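You operate a simulated robot arm through the tools that you are given. There is no shell and no other tool. Be economical: measure what you need, move in short steps, check, and stop when the job is done.

You run a simulated two-armed robot. Do the job below in one go: nothing can be reset, and whatever is moved stays where it is left.

Task
Take the 16 mm long socket from the toolbox and put it on the top of the blue cart. Take the tin and leave it on the silver plate. Put the red rag on the top of the front table. Fetch the bottle from the top of the steel table and stand it on the top of the yellow cabinet. The order is free. Set down upright: bottle.

It is judged by the outcome, as a careful person would: the job done as asked, and still so three seconds after it is handed in. It fails if anything else is knocked over, pushed out of place, dropped, spilled or broken.

Robot
Two 7-joint arms with two-finger grippers on one trunk, on a base that drives. Base frame: it is fixed to the floor where the robot stands at the start and does not move with it; the origin is under the middle of the robot, x ahead of it, y to its left, z up. Readings come in mm, rad, newtons and seconds.
The left shoulder is at the start at [36, 170, 923], the right one opposite. With the tool pointing down near the work surface each hand reaches from about 100 to 640 mm from the robot's upright axis, wherever it stands, measured 20 degrees to its own side. Places, roughly: bottle [-3250, 1250, 1000]; long socket [500, 0, 500]; red rag (11x8x3 cm) [-2800, 1500, 900]; silver plate (9x9x1 cm) [-3200, 1300, 900]; tin [-2000, 1250, 750]; top of the blue cart (25x34 cm) [480, 2660, 740]; top of the front table [-3900, -200, 900]; top of the yellow cabinet [-3800, 1100, 1200]. Payload 2.69 kg a hand.
The tool frame of a hand sits at the grasp point between the pads (the TCP): z along the fingers, y along the line on which they close. The tips reach 20 mm beyond it. Largest opening 100 mm; the body of the gripper starts 63 mm behind the TCP.
Orientation is that of the tool frame in the base frame, as [roll, pitch, yaw] about the fixed x, y, z axes, in that order (R = Rz(yaw) Ry(pitch) Rx(roll)). With the fingers straight down and closing along the base's y, the tool's x points along the base's -x, its y along +y and its z along -z.

Tools
- The arms move only by the tool send_rows. It takes "left_targets", "right_targets" or both (then of equal length, played together; a hand with none holds still); each is a list of rows, each an object of numbers (a shift or turn left out is 0, a gripper value left out holds the last): "wx", "wy", "wz": the turn, a rotation vector about the tool's x, y, z in rad; "tx", "ty", "tz": the shift along the tool's x, y, z in mm; "claw": the gripper command, from -1 (shut) to 1 (fully open), values between in proportion. In form: [{"wx": .., "wy": .., "wz": .., "tx": .., "ty": .., "tz": .., "claw": ..}, ...]. A call has 1 to 8 rows; each row shifts and turns the commanded pose from where the row before left it, along the tool's axes as they then stand. Each row takes 0.2 s and may step no farther than 50 mm and 0.15 rad from the row before; otherwise, or with a gripper value out of range, the whole call is refused. Where a pose cannot be reached the arm comes as near as it can. A force on the tool above 40 N (or 10 N above the force at the start of the call, whichever is more), or a blocked arm, ends the call early, and 0.2 s more pass. The fingers move at their own pace (about 108 mm/s each) and stop on an object; they squeeze with about 33 N. The grip force told is the motor's: it shows also when the fingers shut on nothing. Time passes only in rows, and 0.2 s behind the last, so rows that do not move let the fingers close. It gives the time, the measured TCP pose, the force on the tool (base axes), the opening and the grip force at its end, in the units of the frame above (readings bear some noise), with the torque about the TCP (base axes, N m) and any sound that the robot's microphone picked up.
- Cameras (640 x 400 px; columns grow to the right, rows downward): "scene" is now at [167, 26.9, 813.4]; the picture's right is [0.31, -0.95, -0.01], its down [-0.56, -0.18, -0.81] and it looks along [0.77, 0.25, -0.59] (base axes); focal length 291 px, centre (320, 200). "left" rides on the left gripper at [70, 19, -99] in its tool frame; the picture's right is [-0.26, 0.97, 0.00], its down [-0.75, -0.20, -0.63] and it looks along [-0.61, -0.16, 0.78] (tool axes); focal length 230 px, centre (320, 200). "right" rides on the right gripper at [70, -19, -99] in its tool frame; the picture's right is [0.26, 0.97, 0.00], its down [-0.75, 0.20, -0.63] and it looks along [-0.61, 0.16, 0.78] (tool axes); focal length 230 px, centre (320, 200). There is no depth. A picture from a camera that has moved, and an enlarged one, comes with that camera's place and axes in the base frame and with its lens.
- snapshot(camera): a new picture of that camera. No time passes.
- lift_body(by): slides the trunk up (or, below 0, down) by that many mm; the arms and the scene camera ride with it, the base frame stays. It gives what a move gives, with no picture.
- drive_base(legs): drives the robot by 1 to 6 legs, each [ahead, turn to the left] in mm and rad, along the robot's own axes; the way and the turn of a leg run together, so that a leg with both is an arc; at most 1500 mm and 3.142 rad a leg. The arms and the cameras ride along, it lands a little off, and it stops where it bumps. It gives what a move gives.
- head_to(pan, tilt): turns the head with the scene camera to pan (to the left, within 1.047 rad either way) and tilt (down, from -0.506 to 1.204), counted from straight ahead of the robot. It gives what a move gives.
- close_up(camera, box): a new picture of the part [left, top, right, bottom] of that camera's present view, enlarged. No time passes.
- close_job(): hands the job in; it is judged then, once.

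Go step by step. Nothing tells you exact positions but the pictures and the camera data: compare them with the known pose of the tool, close in by small moves and look again before you grip or let go. The budget is 165 turns and 118 pictures, counting those below and the enlarged ones. Unless the task says otherwise, let go and move clear before handing in.

The tools are called after ">>>" as a command line: name --argument value ..., lists and objects as JSON in quotes. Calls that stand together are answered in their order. send_rows: Moves the arms, as the interface text tells. Its arguments: {"type":"object","properties":{"left_targets":{"type":"array","items":{"type":"object","properties":{"wx":{"type":"number"},"wy":{"type":"number"},"wz":{"type":"number"},"tx":{"type":"number"},"ty":{"type":"number"},"tz":{"type":"number"},"claw":{"type":"number"}}}},"right_targets":{"type":"array","items":{"type":"object","properties":{"wx":{"type":"number"},"wy":{"type":"number"},"wz":{"type":"number"},"tx":{"type":"number"},"ty":{"type":"number"},"tz":{"type":"number"},"claw":{"type":"number"}}}}},"required":[]} The other tools are called the same way: lift_body (by) slides the trunk up or down; drive_base (legs) drives the base; head_to (pan, tilt) turns the head that bears the scene camera; snapshot (camera) takes a picture; close_up (camera, box) takes an enlarged picture of a part of a camera's view; close_job () hands the job in.

At the start:

```text
time_s: 0.0
left_eef_pos: [431.2, 247.5, 650.9]
left_tcp_rot: [3.141, -0.001, -3.14]
left_ft_force: [-0.4, 1.0, -0.2]
left_ft_torque: [0.0, 0.0, -0.04]
left_opening: 100.1
left_gripper_force: 0.1
right_eef_pos: [425.8, -71.9, 625.0]
right_tcp_rot: [3.141, -0.002, -3.139]
right_ft_force: [0.2, 0.3, -0.6]
right_ft_torque: [0.01, 0.0, 0.04]
right_opening: 100.2
right_gripper_force: 0.0
trunk travel left (down, up): [-150.0, 540.0]
robot x, y, heading: [-4.1, 1.7, -0.004]
head pan, tilt: [0.312, 0.616]
```

scene: 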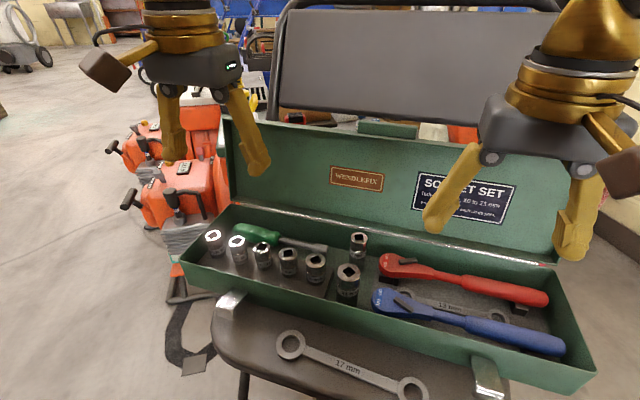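
right: 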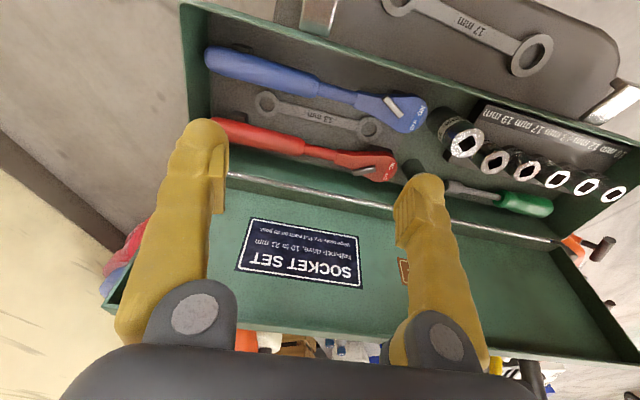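
left: 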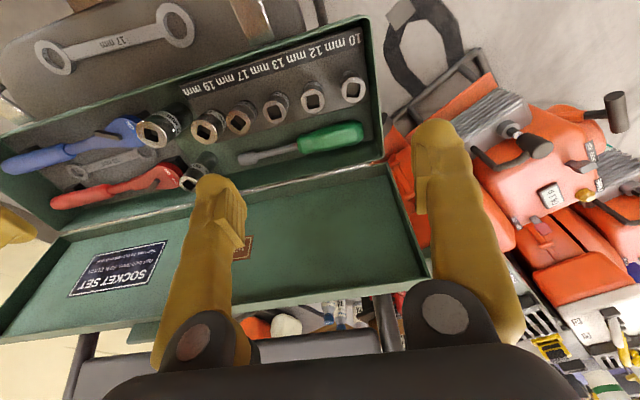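

I see the toolbox with a labelled row of sockets plus two standing apart. I'll enlarge these to find the 16 mm long socket.

>>> close_up --camera "scene" --box '[190, 210, 400, 320]'

>>> close_up --camera "left" --box '[120, 20, 380, 200]'

>>> close_up --camera "right" --box '[370, 80, 640, 240]'

```text
3.05 times, centred on (295, 265) of scene
camera zoom: at [167.0, 26.9, 813.4], right [0.31, -0.95, -0.01], down [-0.56, -0.18, -0.81], along [0.77, 0.25, -0.59], focal length 886 px, centre (396, 2)
```

zoom: 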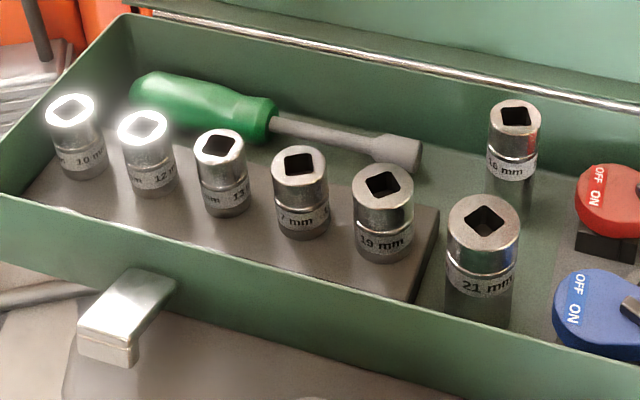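

```text
2.22 times, centred on (250, 110) of left
camera zoom: at [361.7, 266.1, 750.5], right [0.26, 0.97, 0.0], down [0.75, -0.2, 0.63], along [0.61, -0.16, -0.78], focal length 511 px, centre (476, 400)
```

zoom: 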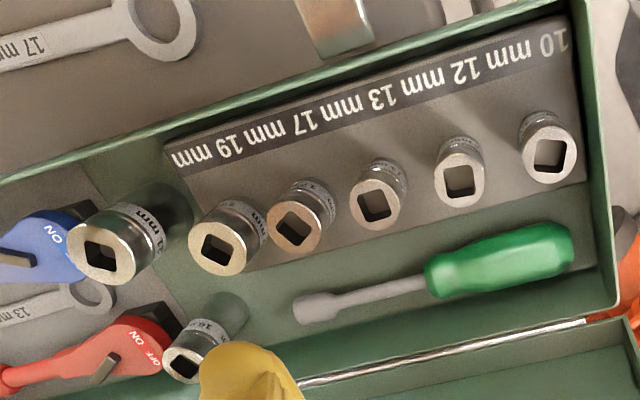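

```text
2.37 times, centred on (505, 160) of right
camera zoom: at [355.6, -92.5, 724.6], right [-0.26, 0.97, 0.0], down [0.75, 0.2, 0.63], along [0.61, 0.16, -0.78], focal length 545 px, centre (-118, 295)
```

zoom: 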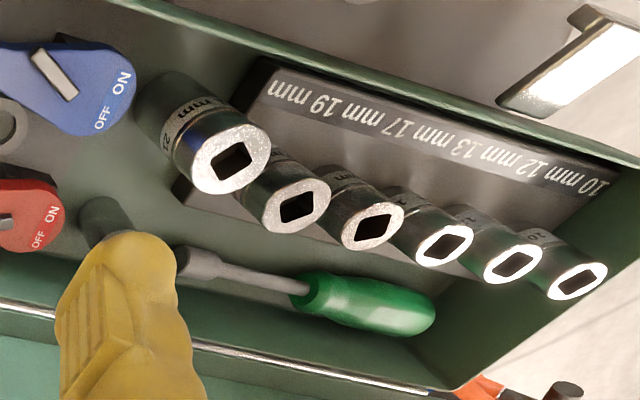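

The 16 mm socket is the rear one; triangulating puts its top near (476, 68, 520). I move the left hand above it and the right hand aside.

>>> send_rows --left_targets '[{"ty": -20, "claw": 0.1}, {"ty": -40, "tx": -10}, {"ty": -40, "tx": -10}, {"ty": -40, "tx": -10}, {"ty": -39, "tx": -15}, {"tz": 40}, {}]' --right_targets '[{"ty": -45}, {"ty": -45}, {"ty": -40}, {"tx": 20}, {}, {}, {}]'

>>> snapshot --camera "left"

>>> snapshot --camera "scene"

```text
time_s: 1.6
left_eef_pos: [470.5, 70.7, 620.5]
left_tcp_rot: [-3.131, 0.014, -3.124]
left_ft_force: [0.2, 0.5, 0.0]
left_ft_torque: [-0.03, 0.01, 0.02]
left_opening: 54.9
left_gripper_force: 0.1
right_eef_pos: [395.9, -202.0, 629.6]
right_tcp_rot: [3.141, 0.015, -3.14]
right_ft_force: [-0.5, 0.3, -0.5]
right_ft_torque: [0.04, 0.0, 0.0]
right_opening: 100.2
right_gripper_force: 0.1
trunk travel left (down, up): [-150.0, 540.0]
robot x, y, heading: [2.5, 4.1, -0.0]
head pan, tilt: [0.312, 0.616]
```

```text
111 pictures are left
camera left: at [399.6, 89.6, 718.3], right [0.24, 0.97, -0.01], down [0.74, -0.18, 0.64], along [0.62, -0.16, -0.77], focal length 230 px, centre (320, 200)
```

left: 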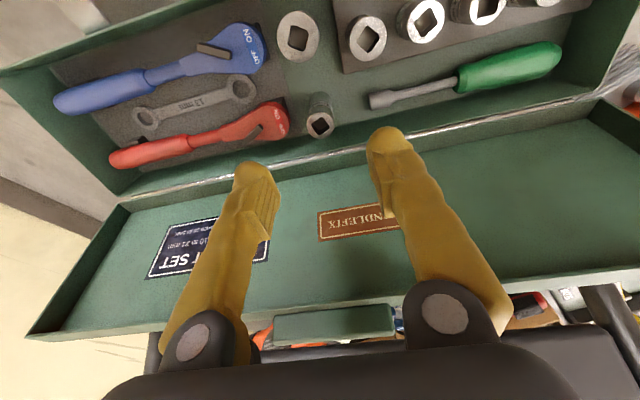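

```text
110 pictures are left
camera scene: at [167.1, 26.9, 813.3], right [0.31, -0.95, -0.01], down [-0.56, -0.18, -0.81], along [0.77, 0.25, -0.59], focal length 291 px, centre (320, 200)
```

scene: 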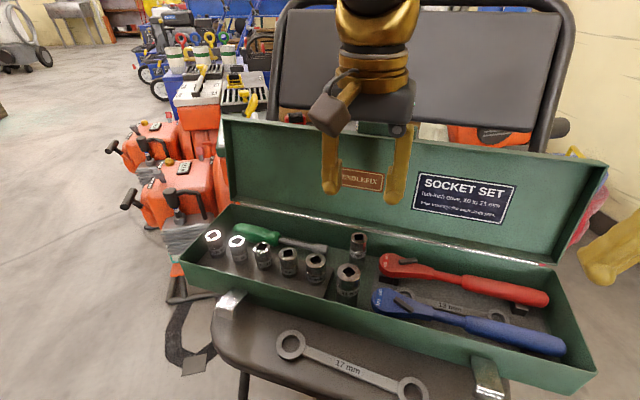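

Socket top confirmed at about (476, 69, 520). I narrow the jaw and descend.

>>> send_rows --left_targets '[{"tx": -5, "ty": -1.5, "claw": -0.2}, {"tz": 35}, {"tz": 30}, {}]'

>>> snapshot --camera "left"

>>> close_up --camera "scene" --box '[280, 160, 440, 300]'

```text
time_s: 2.6
left_eef_pos: [475.2, 69.3, 554.7]
left_tcp_rot: [3.141, 0.016, -3.135]
left_ft_force: [0.2, -0.4, 0.3]
left_ft_torque: [0.0, -0.04, 0.01]
left_opening: 40.0
left_gripper_force: 0.1
right_eef_pos: [395.4, -201.7, 630.4]
right_tcp_rot: [3.138, 0.013, -3.14]
right_ft_force: [0.4, 0.6, 0.3]
right_ft_torque: [-0.03, 0.0, 0.02]
right_opening: 99.8
right_gripper_force: 0.1
trunk travel left (down, up): [-150.0, 540.0]
robot x, y, heading: [1.9, 1.4, -0.0]
head pan, tilt: [0.312, 0.616]
```

```text
109 pictures are left
camera left: at [404.3, 87.7, 652.6], right [0.25, 0.97, 0.0], down [0.74, -0.2, 0.64], along [0.62, -0.16, -0.77], focal length 230 px, centre (320, 200)
```

left: 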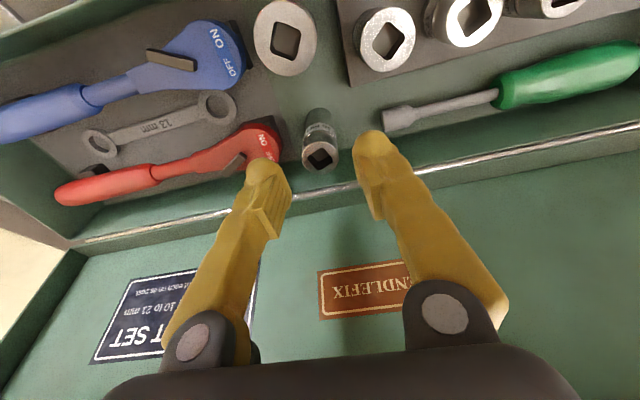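

```text
2.86 times, centred on (360, 230) of scene
camera zoom: at [167.0, 26.9, 813.4], right [0.31, -0.95, -0.01], down [-0.56, -0.18, -0.81], along [0.77, 0.25, -0.59], focal length 831 px, centre (206, 114)
```

zoom: 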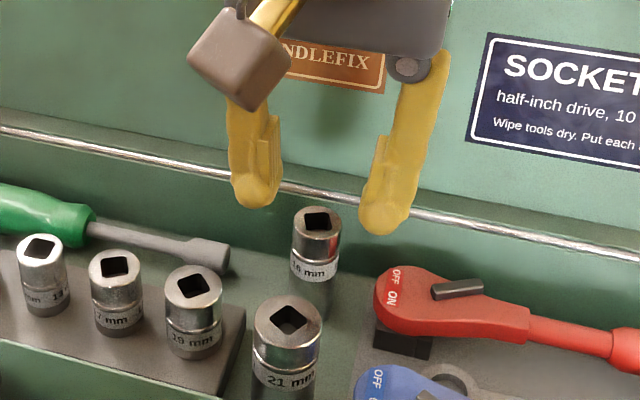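

Alignment looks right, and the ratchet is low (about z 475–485). Descending and gripping.

>>> send_rows --left_targets '[{"tz": 25}, {"tz": 20}, {"claw": -1}, {}, {}]'

>>> close_up --camera "scene" --box '[280, 160, 440, 300]'

```text
time_s: 3.8
left_eef_pos: [474.6, 67.1, 510.6]
left_tcp_rot: [3.139, 0.013, -3.14]
left_ft_force: [-0.1, -0.2, -0.2]
left_ft_torque: [0.0, 0.0, 0.03]
left_opening: 23.3
left_gripper_force: 32.9
right_eef_pos: [395.2, -201.9, 629.8]
right_tcp_rot: [-3.141, 0.016, -3.141]
right_ft_force: [0.6, -0.2, -0.1]
right_ft_torque: [0.02, 0.05, -0.02]
right_opening: 99.9
right_gripper_force: 0.0
trunk travel left (down, up): [-150.0, 540.0]
robot x, y, heading: [1.3, -2.7, 0.001]
head pan, tilt: [0.312, 0.616]
```

```text
2.86 times, centred on (360, 230) of scene
camera zoom: at [167.0, 26.9, 813.4], right [0.31, -0.95, -0.01], down [-0.56, -0.18, -0.81], along [0.77, 0.25, -0.59], focal length 831 px, centre (206, 114)
```

zoom: 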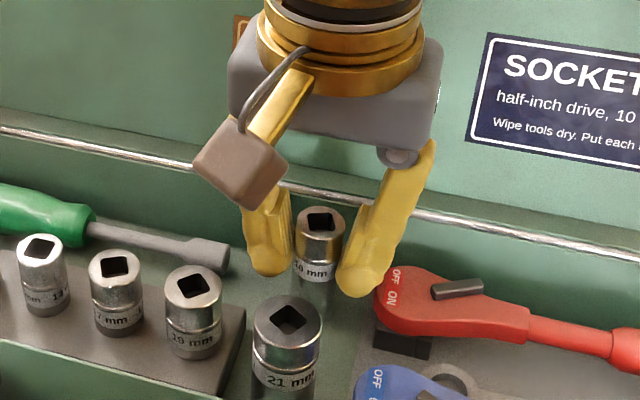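

Gripped at 23.3 mm. Lift straight up and check.

>>> send_rows --left_targets '[{"tz": -15}, {"tz": -40}, {"tz": -45}, {"tz": -45}, {"tz": -45}, {"tx": 30}, {"tx": 40}, {}]'

>>> close_up --camera "scene" --box '[240, 0, 440, 125]'

```text
time_s: 5.6
left_eef_pos: [402.4, 67.8, 697.9]
left_tcp_rot: [3.141, 0.016, -3.141]
left_ft_force: [0.4, -0.1, -1.1]
left_ft_torque: [-0.03, 0.01, -0.01]
left_opening: 23.5
left_gripper_force: 33.1
right_eef_pos: [395.5, -202.1, 628.8]
right_tcp_rot: [-3.141, 0.014, -3.141]
right_ft_force: [0.3, -0.5, -0.2]
right_ft_torque: [-0.02, 0.0, -0.03]
right_opening: 99.9
right_gripper_force: 0.0
trunk travel left (down, up): [-150.0, 540.0]
robot x, y, heading: [2.4, -0.3, 0.0]
head pan, tilt: [0.312, 0.616]
```

```text
3.20 times, centred on (340, 62) of scene
camera zoom: at [166.9, 26.9, 813.4], right [0.31, -0.95, -0.01], down [-0.56, -0.18, -0.81], along [0.77, 0.25, -0.59], focal length 931 px, centre (256, 640)
```

zoom: 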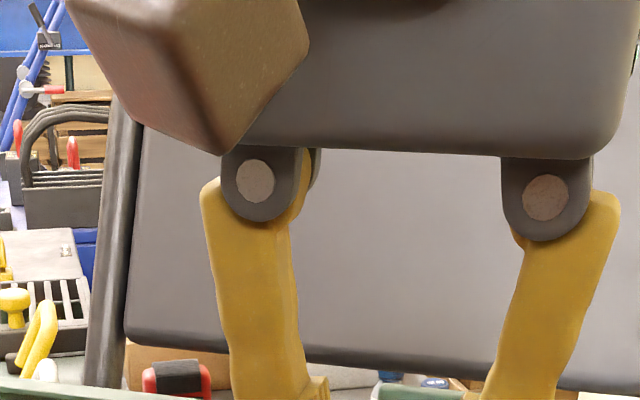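

The socket is held. I look around to the left for the way to the blue cart.

>>> head_to --pan 1.0 --tilt 0.25

>>> snapshot --camera "scene"

```text
time_s: 6.7
left_eef_pos: [403.0, 67.2, 696.8]
left_tcp_rot: [-3.141, 0.015, -3.14]
left_ft_force: [0.5, 0.2, -0.6]
left_ft_torque: [-0.02, 0.0, -0.01]
left_opening: 23.2
left_gripper_force: 33.1
right_eef_pos: [396.5, -202.0, 628.7]
right_tcp_rot: [-3.141, 0.013, -3.142]
right_ft_force: [-0.6, -0.1, -0.1]
right_ft_torque: [0.02, -0.01, 0.02]
right_opening: 99.9
right_gripper_force: 0.2
trunk travel left (down, up): [-150.0, 540.0]
robot x, y, heading: [2.0, 1.6, -0.002]
head pan, tilt: [1.0, 0.25]
```

```text
105 pictures are left
camera scene: at [134.4, 78.5, 847.5], right [0.84, -0.54, -0.01], down [-0.15, -0.21, -0.97], along [0.52, 0.81, -0.26], focal length 291 px, centre (320, 200)
```

scene: 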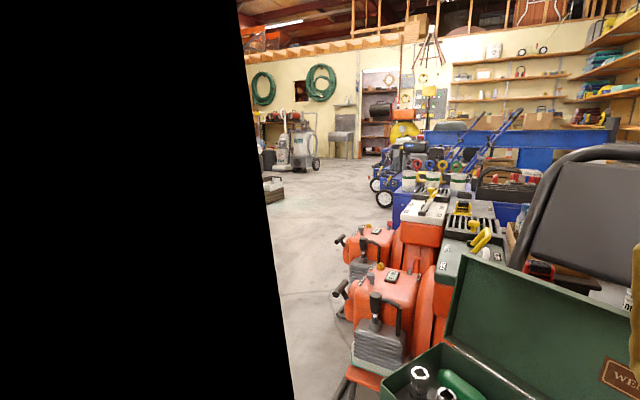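

The view left is blocked by the arm. I back off a little, turn left and look again.

>>> drive_base --legs '[[-300, 0], [0, 1.0]]'

>>> head_to --pan 0.3 --tilt 0.3

>>> snapshot --camera "scene"

```text
time_s: 10.2
left_eef_pos: [13.9, 227.1, 710.9]
left_tcp_rot: [3.14, 0.049, -2.695]
left_ft_force: [0.3, -0.4, -0.9]
left_ft_torque: [0.04, -0.05, -0.03]
left_opening: 23.4
left_gripper_force: 32.7
right_eef_pos: [124.5, -19.2, 642.8]
right_tcp_rot: [-3.14, 0.05, -2.695]
right_ft_force: [0.1, 0.1, 0.5]
right_ft_torque: [0.01, -0.07, 0.01]
right_opening: 100.1
right_gripper_force: 0.0
trunk travel left (down, up): [-150.0, 540.0]
robot x, y, heading: [-299.1, 0.5, 0.432]
head pan, tilt: [1.0, 0.25]
stopped in leg 2: the robot was blocked; the commanded pose is now the measured one
```

```text
time_s: 11.2
left_eef_pos: [15.8, 227.4, 708.6]
left_tcp_rot: [3.139, 0.046, -2.695]
left_ft_force: [-1.0, 1.1, -1.4]
left_ft_torque: [-0.01, -0.02, -0.01]
left_opening: 23.3
left_gripper_force: 33.0
right_eef_pos: [126.5, -17.7, 641.9]
right_tcp_rot: [-3.139, 0.044, -2.698]
right_ft_force: [-0.5, 0.1, 0.6]
right_ft_torque: [-0.04, 0.01, -0.01]
right_opening: 99.8
right_gripper_force: 0.2
trunk travel left (down, up): [-150.0, 540.0]
robot x, y, heading: [-301.9, -3.1, 0.435]
head pan, tilt: [0.3, 0.3]
```

```text
104 pictures are left
camera scene: at [-154.3, 99.0, 842.2], right [0.67, -0.74, -0.01], down [-0.23, -0.21, -0.95], along [0.7, 0.64, -0.31], focal length 291 px, centre (320, 200)
```

scene: 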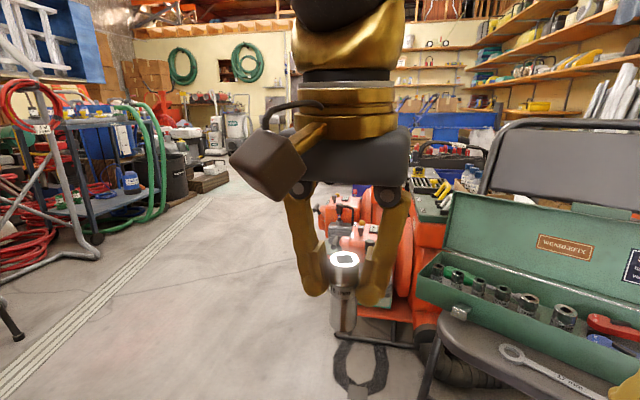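

Something blocked the turn. I look around to find out what.

>>> head_to --pan 1.04 --tilt 0.9

>>> snapshot --camera "scene"

>>> head_to --pan -1.04 --tilt 0.9

>>> snapshot --camera "scene"

```text
time_s: 12.3
left_eef_pos: [16.3, 227.2, 710.1]
left_tcp_rot: [3.139, 0.046, -2.695]
left_ft_force: [0.8, -0.3, -2.2]
left_ft_torque: [-0.02, -0.01, 0.0]
left_opening: 23.2
left_gripper_force: 33.0
right_eef_pos: [127.4, -18.8, 642.5]
right_tcp_rot: [-3.14, 0.043, -2.696]
right_ft_force: [-0.5, 0.2, -0.2]
right_ft_torque: [-0.02, -0.01, 0.03]
right_opening: 100.0
right_gripper_force: 0.0
trunk travel left (down, up): [-150.0, 540.0]
robot x, y, heading: [-300.2, 0.4, 0.434]
head pan, tilt: [1.04, 0.901]
```

```text
103 pictures are left
camera scene: at [-217.1, 111.0, 790.8], right [1.0, -0.09, -0.01], down [-0.08, -0.78, -0.61], along [0.05, 0.61, -0.79], focal length 291 px, centre (320, 200)
```

scene: 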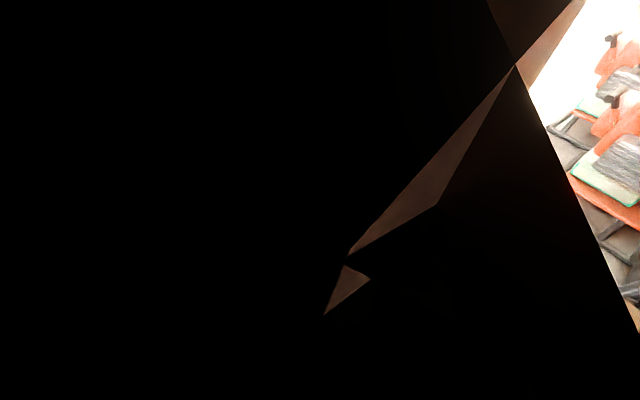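

```text
time_s: 14.3
left_eef_pos: [14.8, 227.4, 709.1]
left_tcp_rot: [3.139, 0.046, -2.693]
left_ft_force: [0.9, 0.0, -0.7]
left_ft_torque: [-0.04, -0.01, -0.02]
left_opening: 23.3
left_gripper_force: 33.6
right_eef_pos: [127.6, -19.0, 641.5]
right_tcp_rot: [-3.14, 0.043, -2.696]
right_ft_force: [-0.1, -0.5, -0.2]
right_ft_torque: [-0.04, 0.04, 0.01]
right_opening: 100.0
right_gripper_force: 0.0
trunk travel left (down, up): [-150.0, 540.0]
robot x, y, heading: [-300.6, 1.3, 0.433]
head pan, tilt: [-1.04, 0.901]
```

```text
102 pictures are left
camera scene: at [-162.0, -7.0, 790.8], right [-0.57, -0.82, 0.01], down [-0.66, 0.44, -0.61], along [0.5, -0.36, -0.79], focal length 291 px, centre (320, 200)
```

scene: 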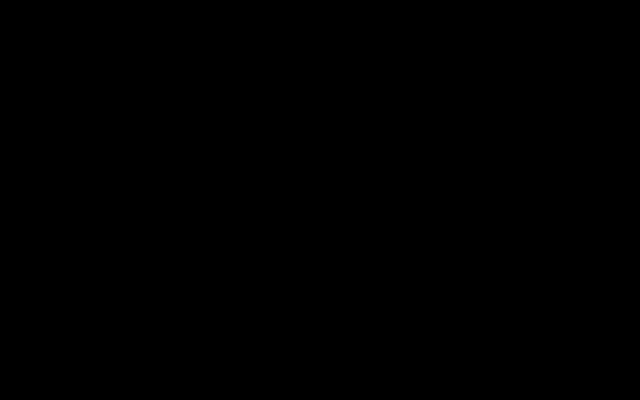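

The elbows hide the sides, so the bump was likely behind. I move ahead a bit into the visibly free floor and turn on.

>>> drive_base --legs '[[150, 0], [0, 0.5]]'

>>> head_to --pan 0.3 --tilt 0.4

>>> snapshot --camera "scene"

```text
time_s: 17.1
left_eef_pos: [7.1, 412.0, 709.5]
left_tcp_rot: [3.14, 0.048, -2.203]
left_ft_force: [-0.2, -1.1, -0.9]
left_ft_torque: [-0.01, -0.02, -0.01]
left_opening: 23.4
left_gripper_force: 33.5
right_eef_pos: [222.8, 247.3, 641.9]
right_tcp_rot: [-3.14, 0.045, -2.204]
right_ft_force: [0.1, 0.0, -0.5]
right_ft_torque: [-0.04, -0.02, 0.0]
right_opening: 100.0
right_gripper_force: 0.1
trunk travel left (down, up): [-150.0, 540.0]
robot x, y, heading: [-163.0, 62.3, 0.926]
head pan, tilt: [-1.04, 0.901]
```

```text
time_s: 18.6
left_eef_pos: [-0.2, 403.1, 715.0]
left_tcp_rot: [3.139, 0.063, -2.204]
left_ft_force: [0.5, -0.3, -0.8]
left_ft_torque: [0.02, 0.0, -0.02]
left_opening: 23.0
left_gripper_force: 33.0
right_eef_pos: [216.1, 239.8, 647.2]
right_tcp_rot: [-3.141, 0.059, -2.206]
right_ft_force: [0.3, -0.3, 0.2]
right_ft_torque: [-0.02, -0.04, 0.02]
right_opening: 99.9
right_gripper_force: 0.0
trunk travel left (down, up): [-150.0, 540.0]
robot x, y, heading: [-162.9, 64.8, 0.931]
head pan, tilt: [0.3, 0.4]
```

```text
101 pictures are left
camera scene: at [-81.0, 216.8, 832.9], right [0.94, -0.34, -0.01], down [-0.14, -0.38, -0.91], along [0.31, 0.86, -0.4], focal length 291 px, centre (320, 200)
```

scene: 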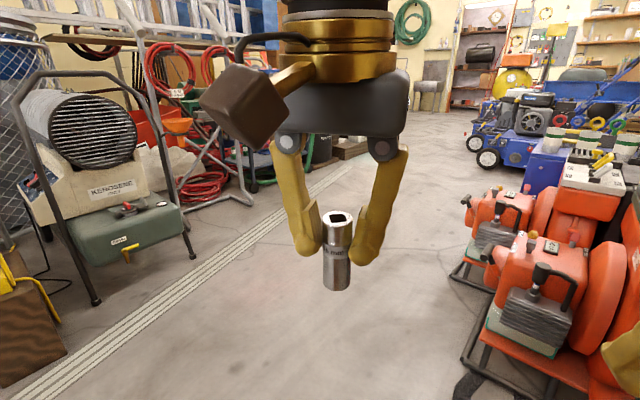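

The way is now free: a corridor between the saws and the heater. I turn a little more and drive toward the blue cart.

>>> drive_base --legs '[[0, 0.35], [850, 0]]'

>>> head_to --pan 0.0 --tilt 0.3

>>> snapshot --camera "scene"

```text
time_s: 24.2
left_eef_pos: [109.5, 1251.8, 715.3]
left_tcp_rot: [3.14, 0.064, -1.844]
left_ft_force: [-0.2, 1.0, -1.2]
left_ft_torque: [-0.02, -0.03, -0.01]
left_opening: 23.0
left_gripper_force: 32.7
right_eef_pos: [369.2, 1174.8, 648.3]
right_tcp_rot: [-3.139, 0.06, -1.847]
right_ft_force: [0.1, 0.0, -0.1]
right_ft_torque: [0.0, 0.01, -0.03]
right_opening: 99.7
right_gripper_force: 0.0
trunk travel left (down, up): [-150.0, 540.0]
robot x, y, heading: [81.4, 878.1, 1.287]
head pan, tilt: [0.3, 0.4]
```

```text
time_s: 25.0
left_eef_pos: [106.0, 1240.6, 720.5]
left_tcp_rot: [3.139, 0.081, -1.846]
left_ft_force: [0.8, -0.1, -0.3]
left_ft_torque: [0.02, -0.01, 0.01]
left_opening: 22.8
left_gripper_force: 33.1
right_eef_pos: [367.5, 1164.5, 653.2]
right_tcp_rot: [-3.138, 0.078, -1.847]
right_ft_force: [-0.2, -0.2, 0.0]
right_ft_torque: [0.02, 0.0, 0.01]
right_opening: 99.8
right_gripper_force: 0.1
trunk travel left (down, up): [-150.0, 540.0]
robot x, y, heading: [83.8, 877.5, 1.285]
head pan, tilt: [0.0, 0.3]
```

```text
100 pictures are left
camera scene: at [126.0, 1045.9, 842.1], right [0.96, -0.28, 0.0], down [-0.09, -0.3, -0.95], along [0.26, 0.91, -0.31], focal length 291 px, centre (320, 200)
```

scene: 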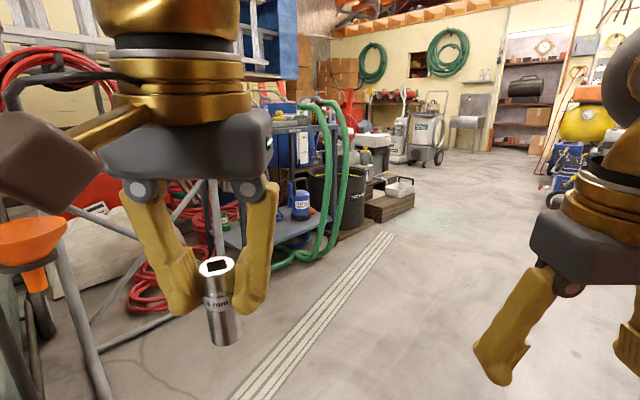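

The blue cart should be around pixel (300, 124). Let me look closer.

>>> close_up --camera "scene" --box '[220, 70, 380, 280]'

```text
1.90 times, centred on (300, 175) of scene
camera zoom: at [126.0, 1045.9, 842.1], right [0.96, -0.28, 0.0], down [-0.09, -0.3, -0.95], along [0.26, 0.91, -0.31], focal length 554 px, centre (358, 248)
```

zoom: 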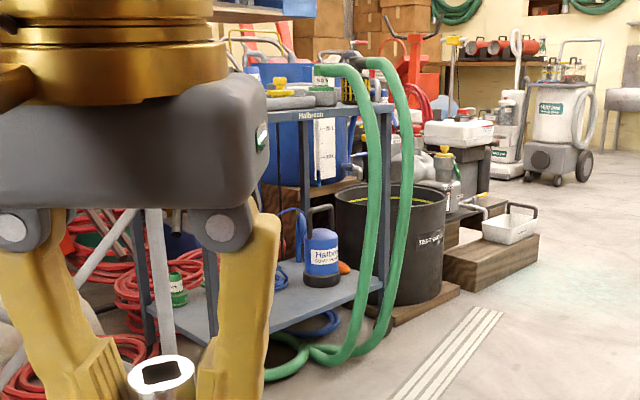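

I raise the trunk for a view down on the cart top and approach.

>>> lift_body --by 250

>>> drive_base --legs '[[450, 0.1]]'

>>> head_to --pan 0.0 --tilt 0.5

>>> snapshot --camera "scene"

```text
time_s: 27.6
left_eef_pos: [104.9, 1242.5, 971.4]
left_tcp_rot: [3.138, 0.081, -1.847]
left_ft_force: [0.3, -0.8, -0.8]
left_ft_torque: [0.03, -0.01, -0.01]
left_opening: 23.3
left_gripper_force: 33.3
right_eef_pos: [366.5, 1164.0, 903.4]
right_tcp_rot: [-3.139, 0.075, -1.848]
right_ft_force: [0.3, 0.6, 0.2]
right_ft_torque: [-0.02, -0.01, -0.03]
right_opening: 100.2
right_gripper_force: 0.1
trunk travel left (down, up): [-400.0, 290.0]
robot x, y, heading: [75.2, 876.0, 1.287]
head pan, tilt: [0.0, 0.3]
```

```text
time_s: 30.4
left_eef_pos: [173.2, 1687.3, 969.9]
left_tcp_rot: [3.139, 0.078, -1.742]
left_ft_force: [-0.6, -0.1, -1.7]
left_ft_torque: [-0.05, 0.02, -0.01]
left_opening: 23.3
left_gripper_force: 32.9
right_eef_pos: [440.3, 1638.6, 904.3]
right_tcp_rot: [-3.138, 0.074, -1.747]
right_ft_force: [-0.8, 0.6, -0.7]
right_ft_torque: [0.0, -0.02, -0.01]
right_opening: 100.1
right_gripper_force: 0.0
trunk travel left (down, up): [-400.0, 290.0]
robot x, y, heading: [183.2, 1320.0, 1.383]
head pan, tilt: [0.0, 0.3]
```

```text
time_s: 31.1
left_eef_pos: [170.2, 1671.4, 977.1]
left_tcp_rot: [3.139, 0.097, -1.744]
left_ft_force: [-0.9, 0.1, -0.4]
left_ft_torque: [-0.01, -0.04, 0.0]
left_opening: 23.4
left_gripper_force: 32.9
right_eef_pos: [440.4, 1623.9, 910.1]
right_tcp_rot: [-3.139, 0.093, -1.747]
right_ft_force: [0.0, 0.0, -1.1]
right_ft_torque: [0.01, 0.0, 0.0]
right_opening: 100.0
right_gripper_force: 0.1
trunk travel left (down, up): [-400.0, 290.0]
robot x, y, heading: [183.6, 1319.3, 1.388]
head pan, tilt: [0.0, 0.499]
```

```text
98 pictures are left
camera scene: at [214.0, 1496.0, 1073.8], right [0.98, -0.18, 0.0], down [-0.09, -0.48, -0.87], along [0.16, 0.86, -0.49], focal length 291 px, centre (320, 200)
```

scene: 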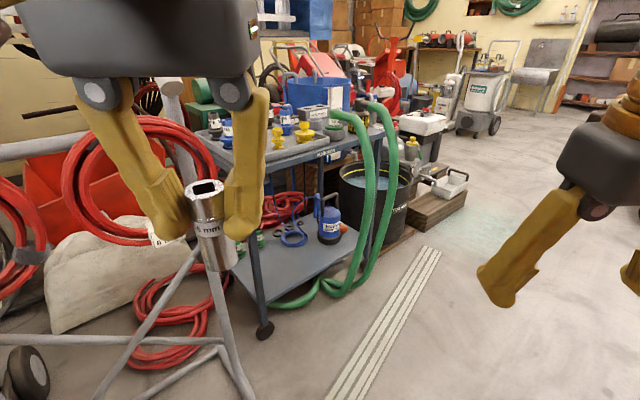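

>>> close_up --camera "scene" --box '[180, 70, 420, 190]'

```text
2.67 times, centred on (300, 130) of scene
camera zoom: at [214.0, 1496.0, 1073.8], right [0.98, -0.18, 0.0], down [-0.09, -0.48, -0.87], along [0.16, 0.86, -0.49], focal length 776 px, centre (373, 387)
```

zoom: 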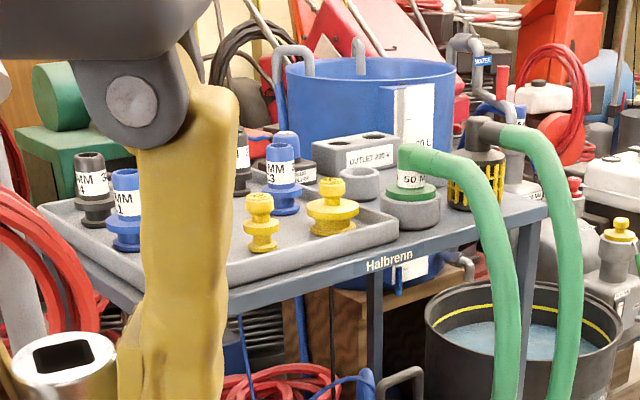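

The cart top is rather full near this side. I'll reposition to its right front, raise the camera, and look for a free spot.

>>> drive_base --legs '[[0, -0.53], [560, 0], [0, 0.95]]'

>>> lift_body --by 200

>>> head_to --pan 0.1 --tilt 0.7

>>> snapshot --camera "scene"

```text
time_s: 38.3
left_eef_pos: [386.5, 2057.6, 976.6]
left_tcp_rot: [3.139, 0.096, -1.309]
left_ft_force: [0.3, -0.2, -1.6]
left_ft_torque: [-0.01, -0.01, 0.0]
left_opening: 23.2
left_gripper_force: 33.2
right_eef_pos: [651.6, 2126.9, 910.4]
right_tcp_rot: [-3.14, 0.092, -1.314]
right_ft_force: [0.2, -0.1, -0.6]
right_ft_torque: [-0.02, 0.02, 0.0]
right_opening: 99.9
right_gripper_force: 0.0
trunk travel left (down, up): [-400.0, 290.0]
robot x, y, heading: [551.7, 1745.4, 1.827]
head pan, tilt: [0.0, 0.499]
```

```text
time_s: 40.5
left_eef_pos: [388.2, 2045.3, 1181.9]
left_tcp_rot: [3.137, 0.111, -1.314]
left_ft_force: [-0.8, -0.5, -0.8]
left_ft_torque: [-0.03, 0.02, -0.01]
left_opening: 23.0
left_gripper_force: 33.0
right_eef_pos: [655.0, 2114.4, 1116.1]
right_tcp_rot: [-3.135, 0.108, -1.314]
right_ft_force: [0.1, 0.3, 0.2]
right_ft_torque: [0.04, 0.01, 0.0]
right_opening: 99.9
right_gripper_force: 0.0
trunk travel left (down, up): [-600.0, 90.0]
robot x, y, heading: [550.0, 1741.9, 1.817]
head pan, tilt: [0.0, 0.499]
```

```text
time_s: 41.2
left_eef_pos: [389.7, 2043.5, 1181.7]
left_tcp_rot: [3.136, 0.113, -1.313]
left_ft_force: [1.2, 0.6, -1.3]
left_ft_torque: [-0.01, -0.04, -0.02]
left_opening: 23.4
left_gripper_force: 32.8
right_eef_pos: [655.1, 2114.4, 1115.8]
right_tcp_rot: [-3.135, 0.108, -1.314]
right_ft_force: [-0.3, -0.1, -0.5]
right_ft_torque: [-0.01, -0.01, 0.01]
right_opening: 99.7
right_gripper_force: 0.1
trunk travel left (down, up): [-600.0, 90.0]
robot x, y, heading: [551.4, 1744.1, 1.821]
head pan, tilt: [0.099, 0.7]
```

```text
96 pictures are left
camera scene: at [499.3, 1913.8, 1256.1], right [0.94, 0.34, 0.0], down [0.22, -0.62, -0.75], along [-0.26, 0.71, -0.66], focal length 291 px, centre (320, 200)
```

scene: 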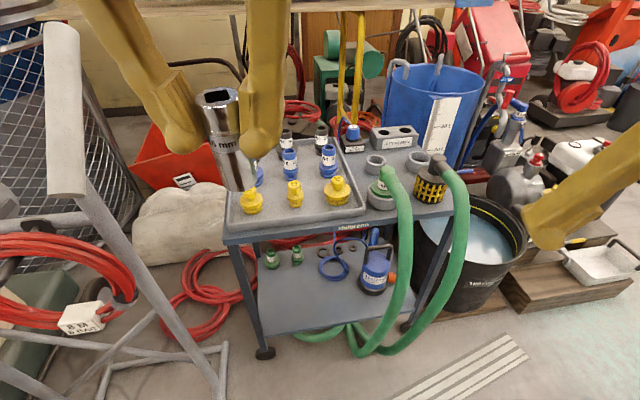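

>>> close_up --camera "scene" --box '[220, 100, 470, 250]'

```text
2.56 times, centred on (345, 175) of scene
camera zoom: at [499.3, 1913.8, 1256.1], right [0.94, 0.34, 0.0], down [0.22, -0.62, -0.75], along [-0.26, 0.71, -0.66], focal length 744 px, centre (256, 264)
```

zoom: 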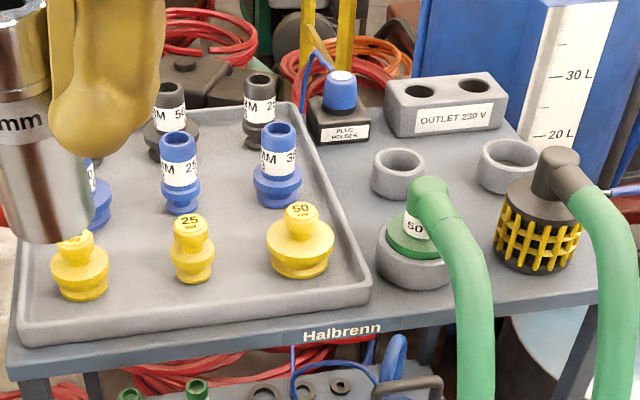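

There is a free spot between the cup, ring and strainer around (477, 2657). I approach so the left hand can reach it.

>>> drive_base --legs '[[0, -0.168], [330, 0], [0, -0.25]]'

>>> head_to --pan 0.2 --tilt 0.9

>>> snapshot --camera "scene"

```text
time_s: 45.0
left_eef_pos: [500.3, 2412.9, 1182.5]
left_tcp_rot: [3.136, 0.114, -1.735]
left_ft_force: [-0.3, 0.4, -0.4]
left_ft_torque: [-0.04, 0.01, 0.02]
left_opening: 23.1
left_gripper_force: 33.4
right_eef_pos: [771.0, 2367.1, 1116.8]
right_tcp_rot: [-3.138, 0.107, -1.735]
right_ft_force: [0.7, 0.2, 0.8]
right_ft_torque: [0.03, 0.02, -0.01]
right_opening: 99.9
right_gripper_force: 0.1
trunk travel left (down, up): [-600.0, 90.0]
robot x, y, heading: [525.1, 2075.3, 1.4]
head pan, tilt: [0.099, 0.7]
```

```text
time_s: 45.7
left_eef_pos: [496.0, 2394.3, 1187.0]
left_tcp_rot: [3.135, 0.131, -1.735]
left_ft_force: [1.2, 0.1, -0.7]
left_ft_torque: [0.02, -0.01, -0.01]
left_opening: 23.5
left_gripper_force: 33.1
right_eef_pos: [768.2, 2348.6, 1122.1]
right_tcp_rot: [-3.135, 0.126, -1.736]
right_ft_force: [-0.2, -0.5, -0.6]
right_ft_torque: [0.04, 0.01, 0.02]
right_opening: 99.9
right_gripper_force: 0.0
trunk travel left (down, up): [-600.0, 90.0]
robot x, y, heading: [521.6, 2074.8, 1.398]
head pan, tilt: [0.201, 0.901]
```

```text
94 pictures are left
camera scene: at [536.3, 2238.3, 1240.4], right [1.0, 0.03, 0.0], down [0.02, -0.79, -0.61], along [-0.02, 0.61, -0.79], focal length 291 px, centre (320, 200)
```

scene: 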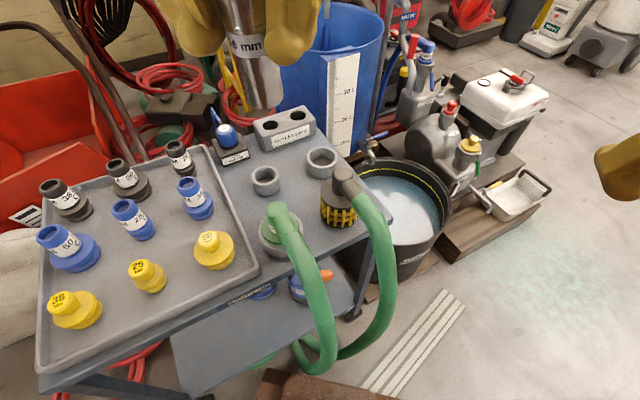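

The free spot is at about (474, 2660). I level the left hand, move it over the spot, and turn the jaw so the fingers fit between the neighbours.

>>> send_rows --left_targets '[{"wy": 0.13}, {"tx": -43, "ty": 11}, {"tx": -43, "ty": 11}, {"tx": -43, "ty": 11}, {"tx": -43, "ty": 11}, {"tx": -43, "ty": 11}, {"tx": -44, "ty": 10}, {}]'

>>> send_rows --left_targets '[{"wz": 0.15}, {"wz": 0.15}, {"wz": 0.15}, {"wz": 0.15}, {"wz": 0.15}, {"wz": 0.15}, {}]'

>>> snapshot --camera "scene"

>>> snapshot --camera "left"

```text
time_s: 47.6
left_eef_pos: [467.6, 2638.3, 1197.5]
left_tcp_rot: [3.135, 0.017, -1.733]
left_ft_force: [-0.1, -1.6, -1.1]
left_ft_torque: [0.07, 0.02, -0.03]
left_opening: 23.3
left_gripper_force: 33.0
right_eef_pos: [765.2, 2337.4, 1130.1]
right_tcp_rot: [-3.138, 0.159, -1.74]
right_ft_force: [-0.8, -0.7, 0.6]
right_ft_torque: [0.07, -0.05, 0.0]
right_opening: 100.0
right_gripper_force: 0.1
trunk travel left (down, up): [-600.0, 90.0]
robot x, y, heading: [520.7, 2075.1, 1.404]
head pan, tilt: [0.201, 0.901]
stopped in row 8 (left hand): the arm was blocked; the commanded pose is now the measured one
```

```text
time_s: 49.2
left_eef_pos: [468.8, 2643.1, 1194.3]
left_tcp_rot: [3.128, 0.004, -2.635]
left_ft_force: [0.5, -0.4, -1.8]
left_ft_torque: [0.01, -0.01, 0.01]
left_opening: 23.3
left_gripper_force: 33.4
right_eef_pos: [765.7, 2340.7, 1126.6]
right_tcp_rot: [-3.139, 0.155, -1.739]
right_ft_force: [0.0, -0.1, -0.3]
right_ft_torque: [-0.01, -0.02, -0.03]
right_opening: 100.1
right_gripper_force: 0.1
trunk travel left (down, up): [-600.0, 90.0]
robot x, y, heading: [525.2, 2071.3, 1.399]
head pan, tilt: [0.201, 0.901]
```

```text
93 pictures are left
camera scene: at [537.0, 2239.8, 1240.1], right [1.0, 0.03, 0.0], down [0.02, -0.79, -0.61], along [-0.02, 0.61, -0.79], focal length 291 px, centre (320, 200)
```

scene: 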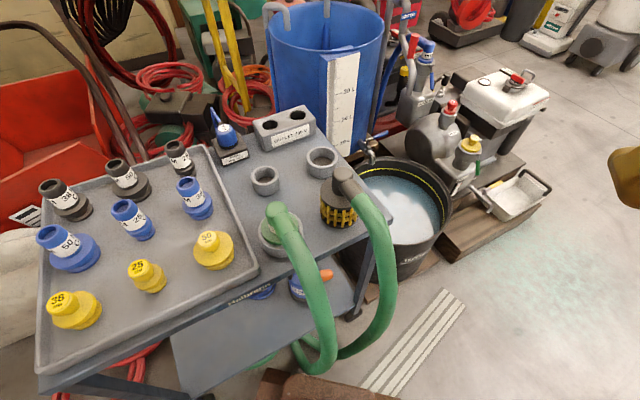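

```text
92 pictures are left
camera left: at [400.2, 2624.7, 1293.0], right [-0.24, 0.97, 0.01], down [0.76, 0.18, 0.63], along [0.61, 0.16, -0.78], focal length 230 px, centre (320, 200)
```

left: 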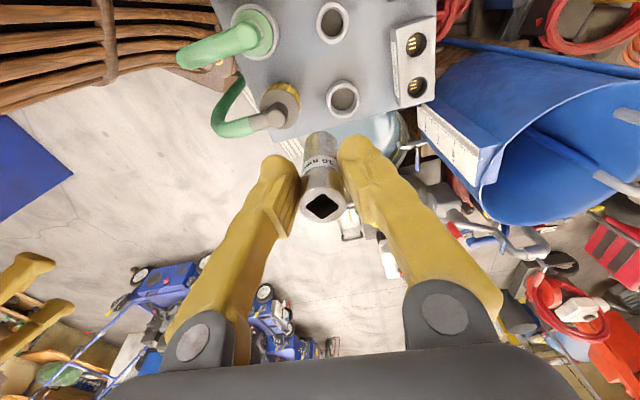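

The spot checks out from both cameras. I draw the right hand back from the hoses, fine-tune the left, then lower the trunk.

>>> send_rows --left_targets '[{"tx": -12, "ty": 12}, {}, {}]' --right_targets '[{"wy": 0.14}, {"tx": 45, "ty": -30}, {"tx": 45, "ty": -30}]'

>>> lift_body --by -270

>>> snapshot --camera "left"

>>> snapshot --camera "scene"

```text
refused: row 2 steps farther than a row can; nothing moved
```

```text
time_s: 51.9
left_eef_pos: [470.0, 2643.2, 925.1]
left_tcp_rot: [3.127, 0.004, -2.634]
left_ft_force: [-0.5, -1.3, -2.3]
left_ft_torque: [0.0, -0.02, -0.02]
left_opening: 23.4
left_gripper_force: 33.1
right_eef_pos: [765.6, 2334.7, 857.5]
right_tcp_rot: [-3.137, 0.14, -1.738]
right_ft_force: [-0.7, -0.8, -0.2]
right_ft_torque: [0.0, 0.02, 0.04]
right_opening: 100.1
right_gripper_force: 0.1
trunk travel left (down, up): [-330.0, 360.0]
robot x, y, heading: [523.4, 2074.9, 1.398]
head pan, tilt: [0.201, 0.901]
```

```text
91 pictures are left
camera left: at [400.2, 2624.4, 1023.1], right [-0.25, 0.97, 0.01], down [0.76, 0.18, 0.63], along [0.61, 0.17, -0.78], focal length 230 px, centre (320, 200)
```

left: 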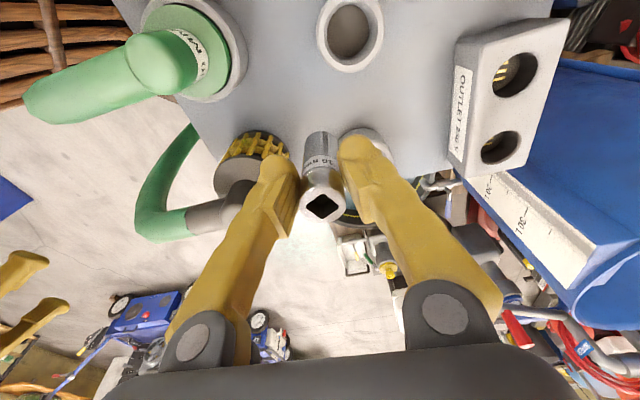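

```text
90 pictures are left
camera scene: at [536.1, 2235.3, 970.2], right [1.0, 0.03, 0.0], down [0.02, -0.79, -0.61], along [-0.02, 0.61, -0.79], focal length 291 px, centre (320, 200)
```

scene: 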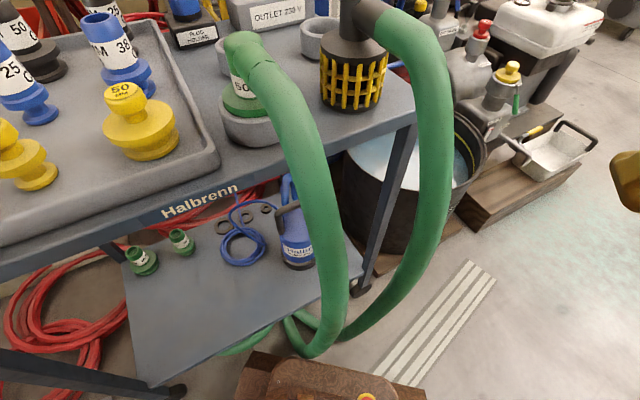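

Target pixel in the left camera sits centrally among the neighbours. I shift the left hand to (474, 2660) and lower it.

>>> send_rows --left_targets '[{"tx": -12, "ty": 12}, {"tz": 40}, {"tz": 40}, {}]'

>>> snapshot --camera "left"

>>> head_to --pan 0.2 --tilt 0.45

>>> snapshot --camera "scene"

```text
time_s: 52.9
left_eef_pos: [473.9, 2660.2, 845.3]
left_tcp_rot: [3.127, 0.004, -2.632]
left_ft_force: [0.3, -0.3, -1.1]
left_ft_torque: [0.0, 0.01, 0.01]
left_opening: 23.2
left_gripper_force: 33.1
right_eef_pos: [766.1, 2333.8, 855.9]
right_tcp_rot: [-3.136, 0.141, -1.737]
right_ft_force: [-0.6, 0.2, -0.8]
right_ft_torque: [-0.02, -0.02, -0.02]
right_opening: 99.8
right_gripper_force: 0.0
trunk travel left (down, up): [-330.0, 360.0]
robot x, y, heading: [523.3, 2073.8, 1.398]
head pan, tilt: [0.201, 0.901]
```

```text
89 pictures are left
camera left: at [405.3, 2641.8, 942.7], right [-0.25, 0.97, 0.01], down [0.76, 0.18, 0.63], along [0.61, 0.17, -0.78], focal length 230 px, centre (320, 200)
```

left: 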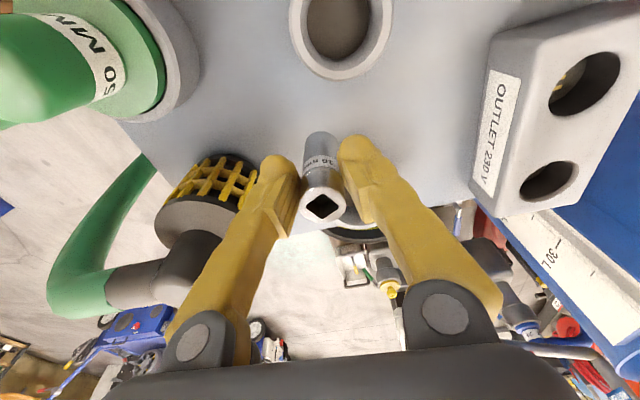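

```text
time_s: 53.8
left_eef_pos: [474.4, 2661.6, 843.7]
left_tcp_rot: [3.128, 0.003, -2.632]
left_ft_force: [0.3, -0.2, -1.6]
left_ft_torque: [0.01, 0.02, -0.01]
left_opening: 23.1
left_gripper_force: 32.5
right_eef_pos: [765.6, 2333.1, 856.7]
right_tcp_rot: [-3.137, 0.14, -1.738]
right_ft_force: [0.4, 0.5, -0.5]
right_ft_torque: [0.0, 0.0, -0.03]
right_opening: 99.9
right_gripper_force: 0.1
trunk travel left (down, up): [-330.0, 360.0]
robot x, y, heading: [523.0, 2073.3, 1.401]
head pan, tilt: [0.201, 0.45]
```

```text
88 pictures are left
camera scene: at [535.8, 2252.4, 1008.1], right [1.0, 0.03, 0.0], down [0.01, -0.45, -0.89], along [-0.03, 0.89, -0.45], focal length 291 px, centre (320, 200)
```

scene: 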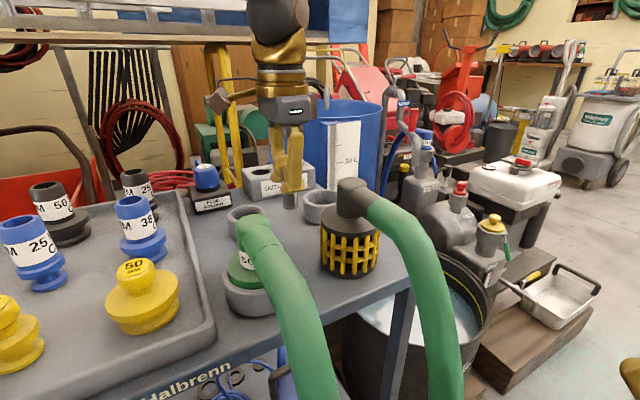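

>>> send_rows --left_targets '[{"tz": 20}, {"tz": 15}, {}]'

>>> close_up --camera "scene" --box '[200, 120, 400, 245]'

```text
time_s: 54.6
left_eef_pos: [475.0, 2660.3, 808.1]
left_tcp_rot: [3.129, 0.003, -2.632]
left_ft_force: [-0.1, -0.3, -1.6]
left_ft_torque: [0.01, 0.03, 0.01]
left_opening: 23.2
left_gripper_force: 33.2
right_eef_pos: [766.5, 2334.2, 856.9]
right_tcp_rot: [-3.136, 0.141, -1.739]
right_ft_force: [0.4, -0.3, 0.1]
right_ft_torque: [0.0, 0.0, 0.01]
right_opening: 99.9
right_gripper_force: 0.0
trunk travel left (down, up): [-330.0, 360.0]
robot x, y, heading: [527.2, 2074.8, 1.403]
head pan, tilt: [0.201, 0.45]
```

```text
3.20 times, centred on (300, 182) of scene
camera zoom: at [535.8, 2252.4, 1008.2], right [1.0, 0.03, 0.0], down [0.01, -0.45, -0.89], along [-0.03, 0.89, -0.45], focal length 931 px, centre (384, 256)
```

zoom: 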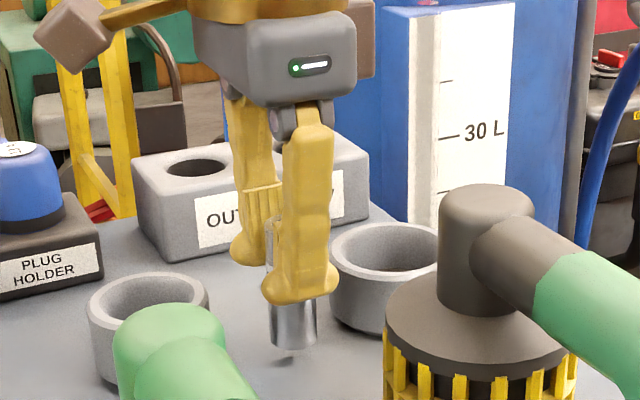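

The socket bottom is roughly 20 mm above the cart. I lower in small steps until contact.

>>> send_rows --left_targets '[{"tz": 8}, {"tz": 5}, {}]'

>>> close_up --camera "scene" --box '[250, 170, 330, 245]'

```text
time_s: 55.4
left_eef_pos: [473.1, 2662.3, 796.4]
left_tcp_rot: [3.127, 0.005, -2.632]
left_ft_force: [-1.0, 0.1, 5.0]
left_ft_torque: [-0.04, -0.07, -0.01]
left_opening: 23.5
left_gripper_force: 33.6
right_eef_pos: [766.4, 2334.0, 856.9]
right_tcp_rot: [-3.136, 0.142, -1.737]
right_ft_force: [-1.3, 0.2, 0.3]
right_ft_torque: [0.01, 0.01, -0.02]
right_opening: 100.1
right_gripper_force: 0.0
trunk travel left (down, up): [-330.0, 360.0]
robot x, y, heading: [523.4, 2076.4, 1.401]
head pan, tilt: [0.201, 0.45]
```

```text
5.33 times, centred on (290, 208) of scene
camera zoom: at [535.8, 2251.9, 1008.3], right [1.0, 0.03, 0.0], down [0.01, -0.45, -0.89], along [-0.03, 0.89, -0.45], focal length 1551 px, centre (480, 160)
```

zoom: 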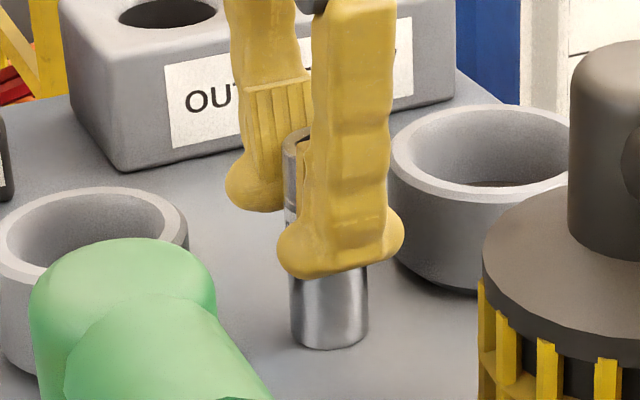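

Contact felt (~6 N up). I release with a small opening and rise.

>>> send_rows --left_targets '[{"claw": -0.25}, {}, {}, {"tz": -20}, {"tz": -40}, {"tz": -45}, {}]'

>>> close_up --camera "scene" --box '[200, 120, 400, 245]'

```text
time_s: 57.0
left_eef_pos: [476.0, 2660.3, 902.9]
left_tcp_rot: [3.128, 0.003, -2.633]
left_ft_force: [-0.2, -0.6, -0.8]
left_ft_torque: [0.01, -0.01, 0.03]
left_opening: 37.8
left_gripper_force: 0.1
right_eef_pos: [765.8, 2335.4, 856.8]
right_tcp_rot: [-3.136, 0.141, -1.737]
right_ft_force: [-0.4, 0.6, -0.2]
right_ft_torque: [0.03, -0.02, 0.0]
right_opening: 99.8
right_gripper_force: 0.0
trunk travel left (down, up): [-330.0, 360.0]
robot x, y, heading: [523.8, 2076.6, 1.401]
head pan, tilt: [0.201, 0.45]
```

```text
3.20 times, centred on (300, 182) of scene
camera zoom: at [535.8, 2252.6, 1008.1], right [1.0, 0.03, 0.0], down [0.01, -0.45, -0.89], along [-0.03, 0.89, -0.45], focal length 931 px, centre (384, 256)
```

zoom: 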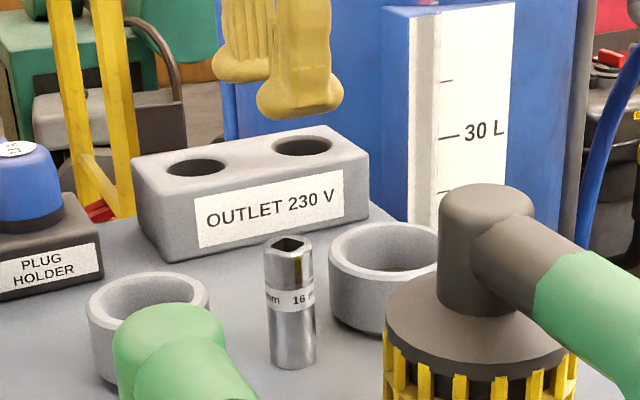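

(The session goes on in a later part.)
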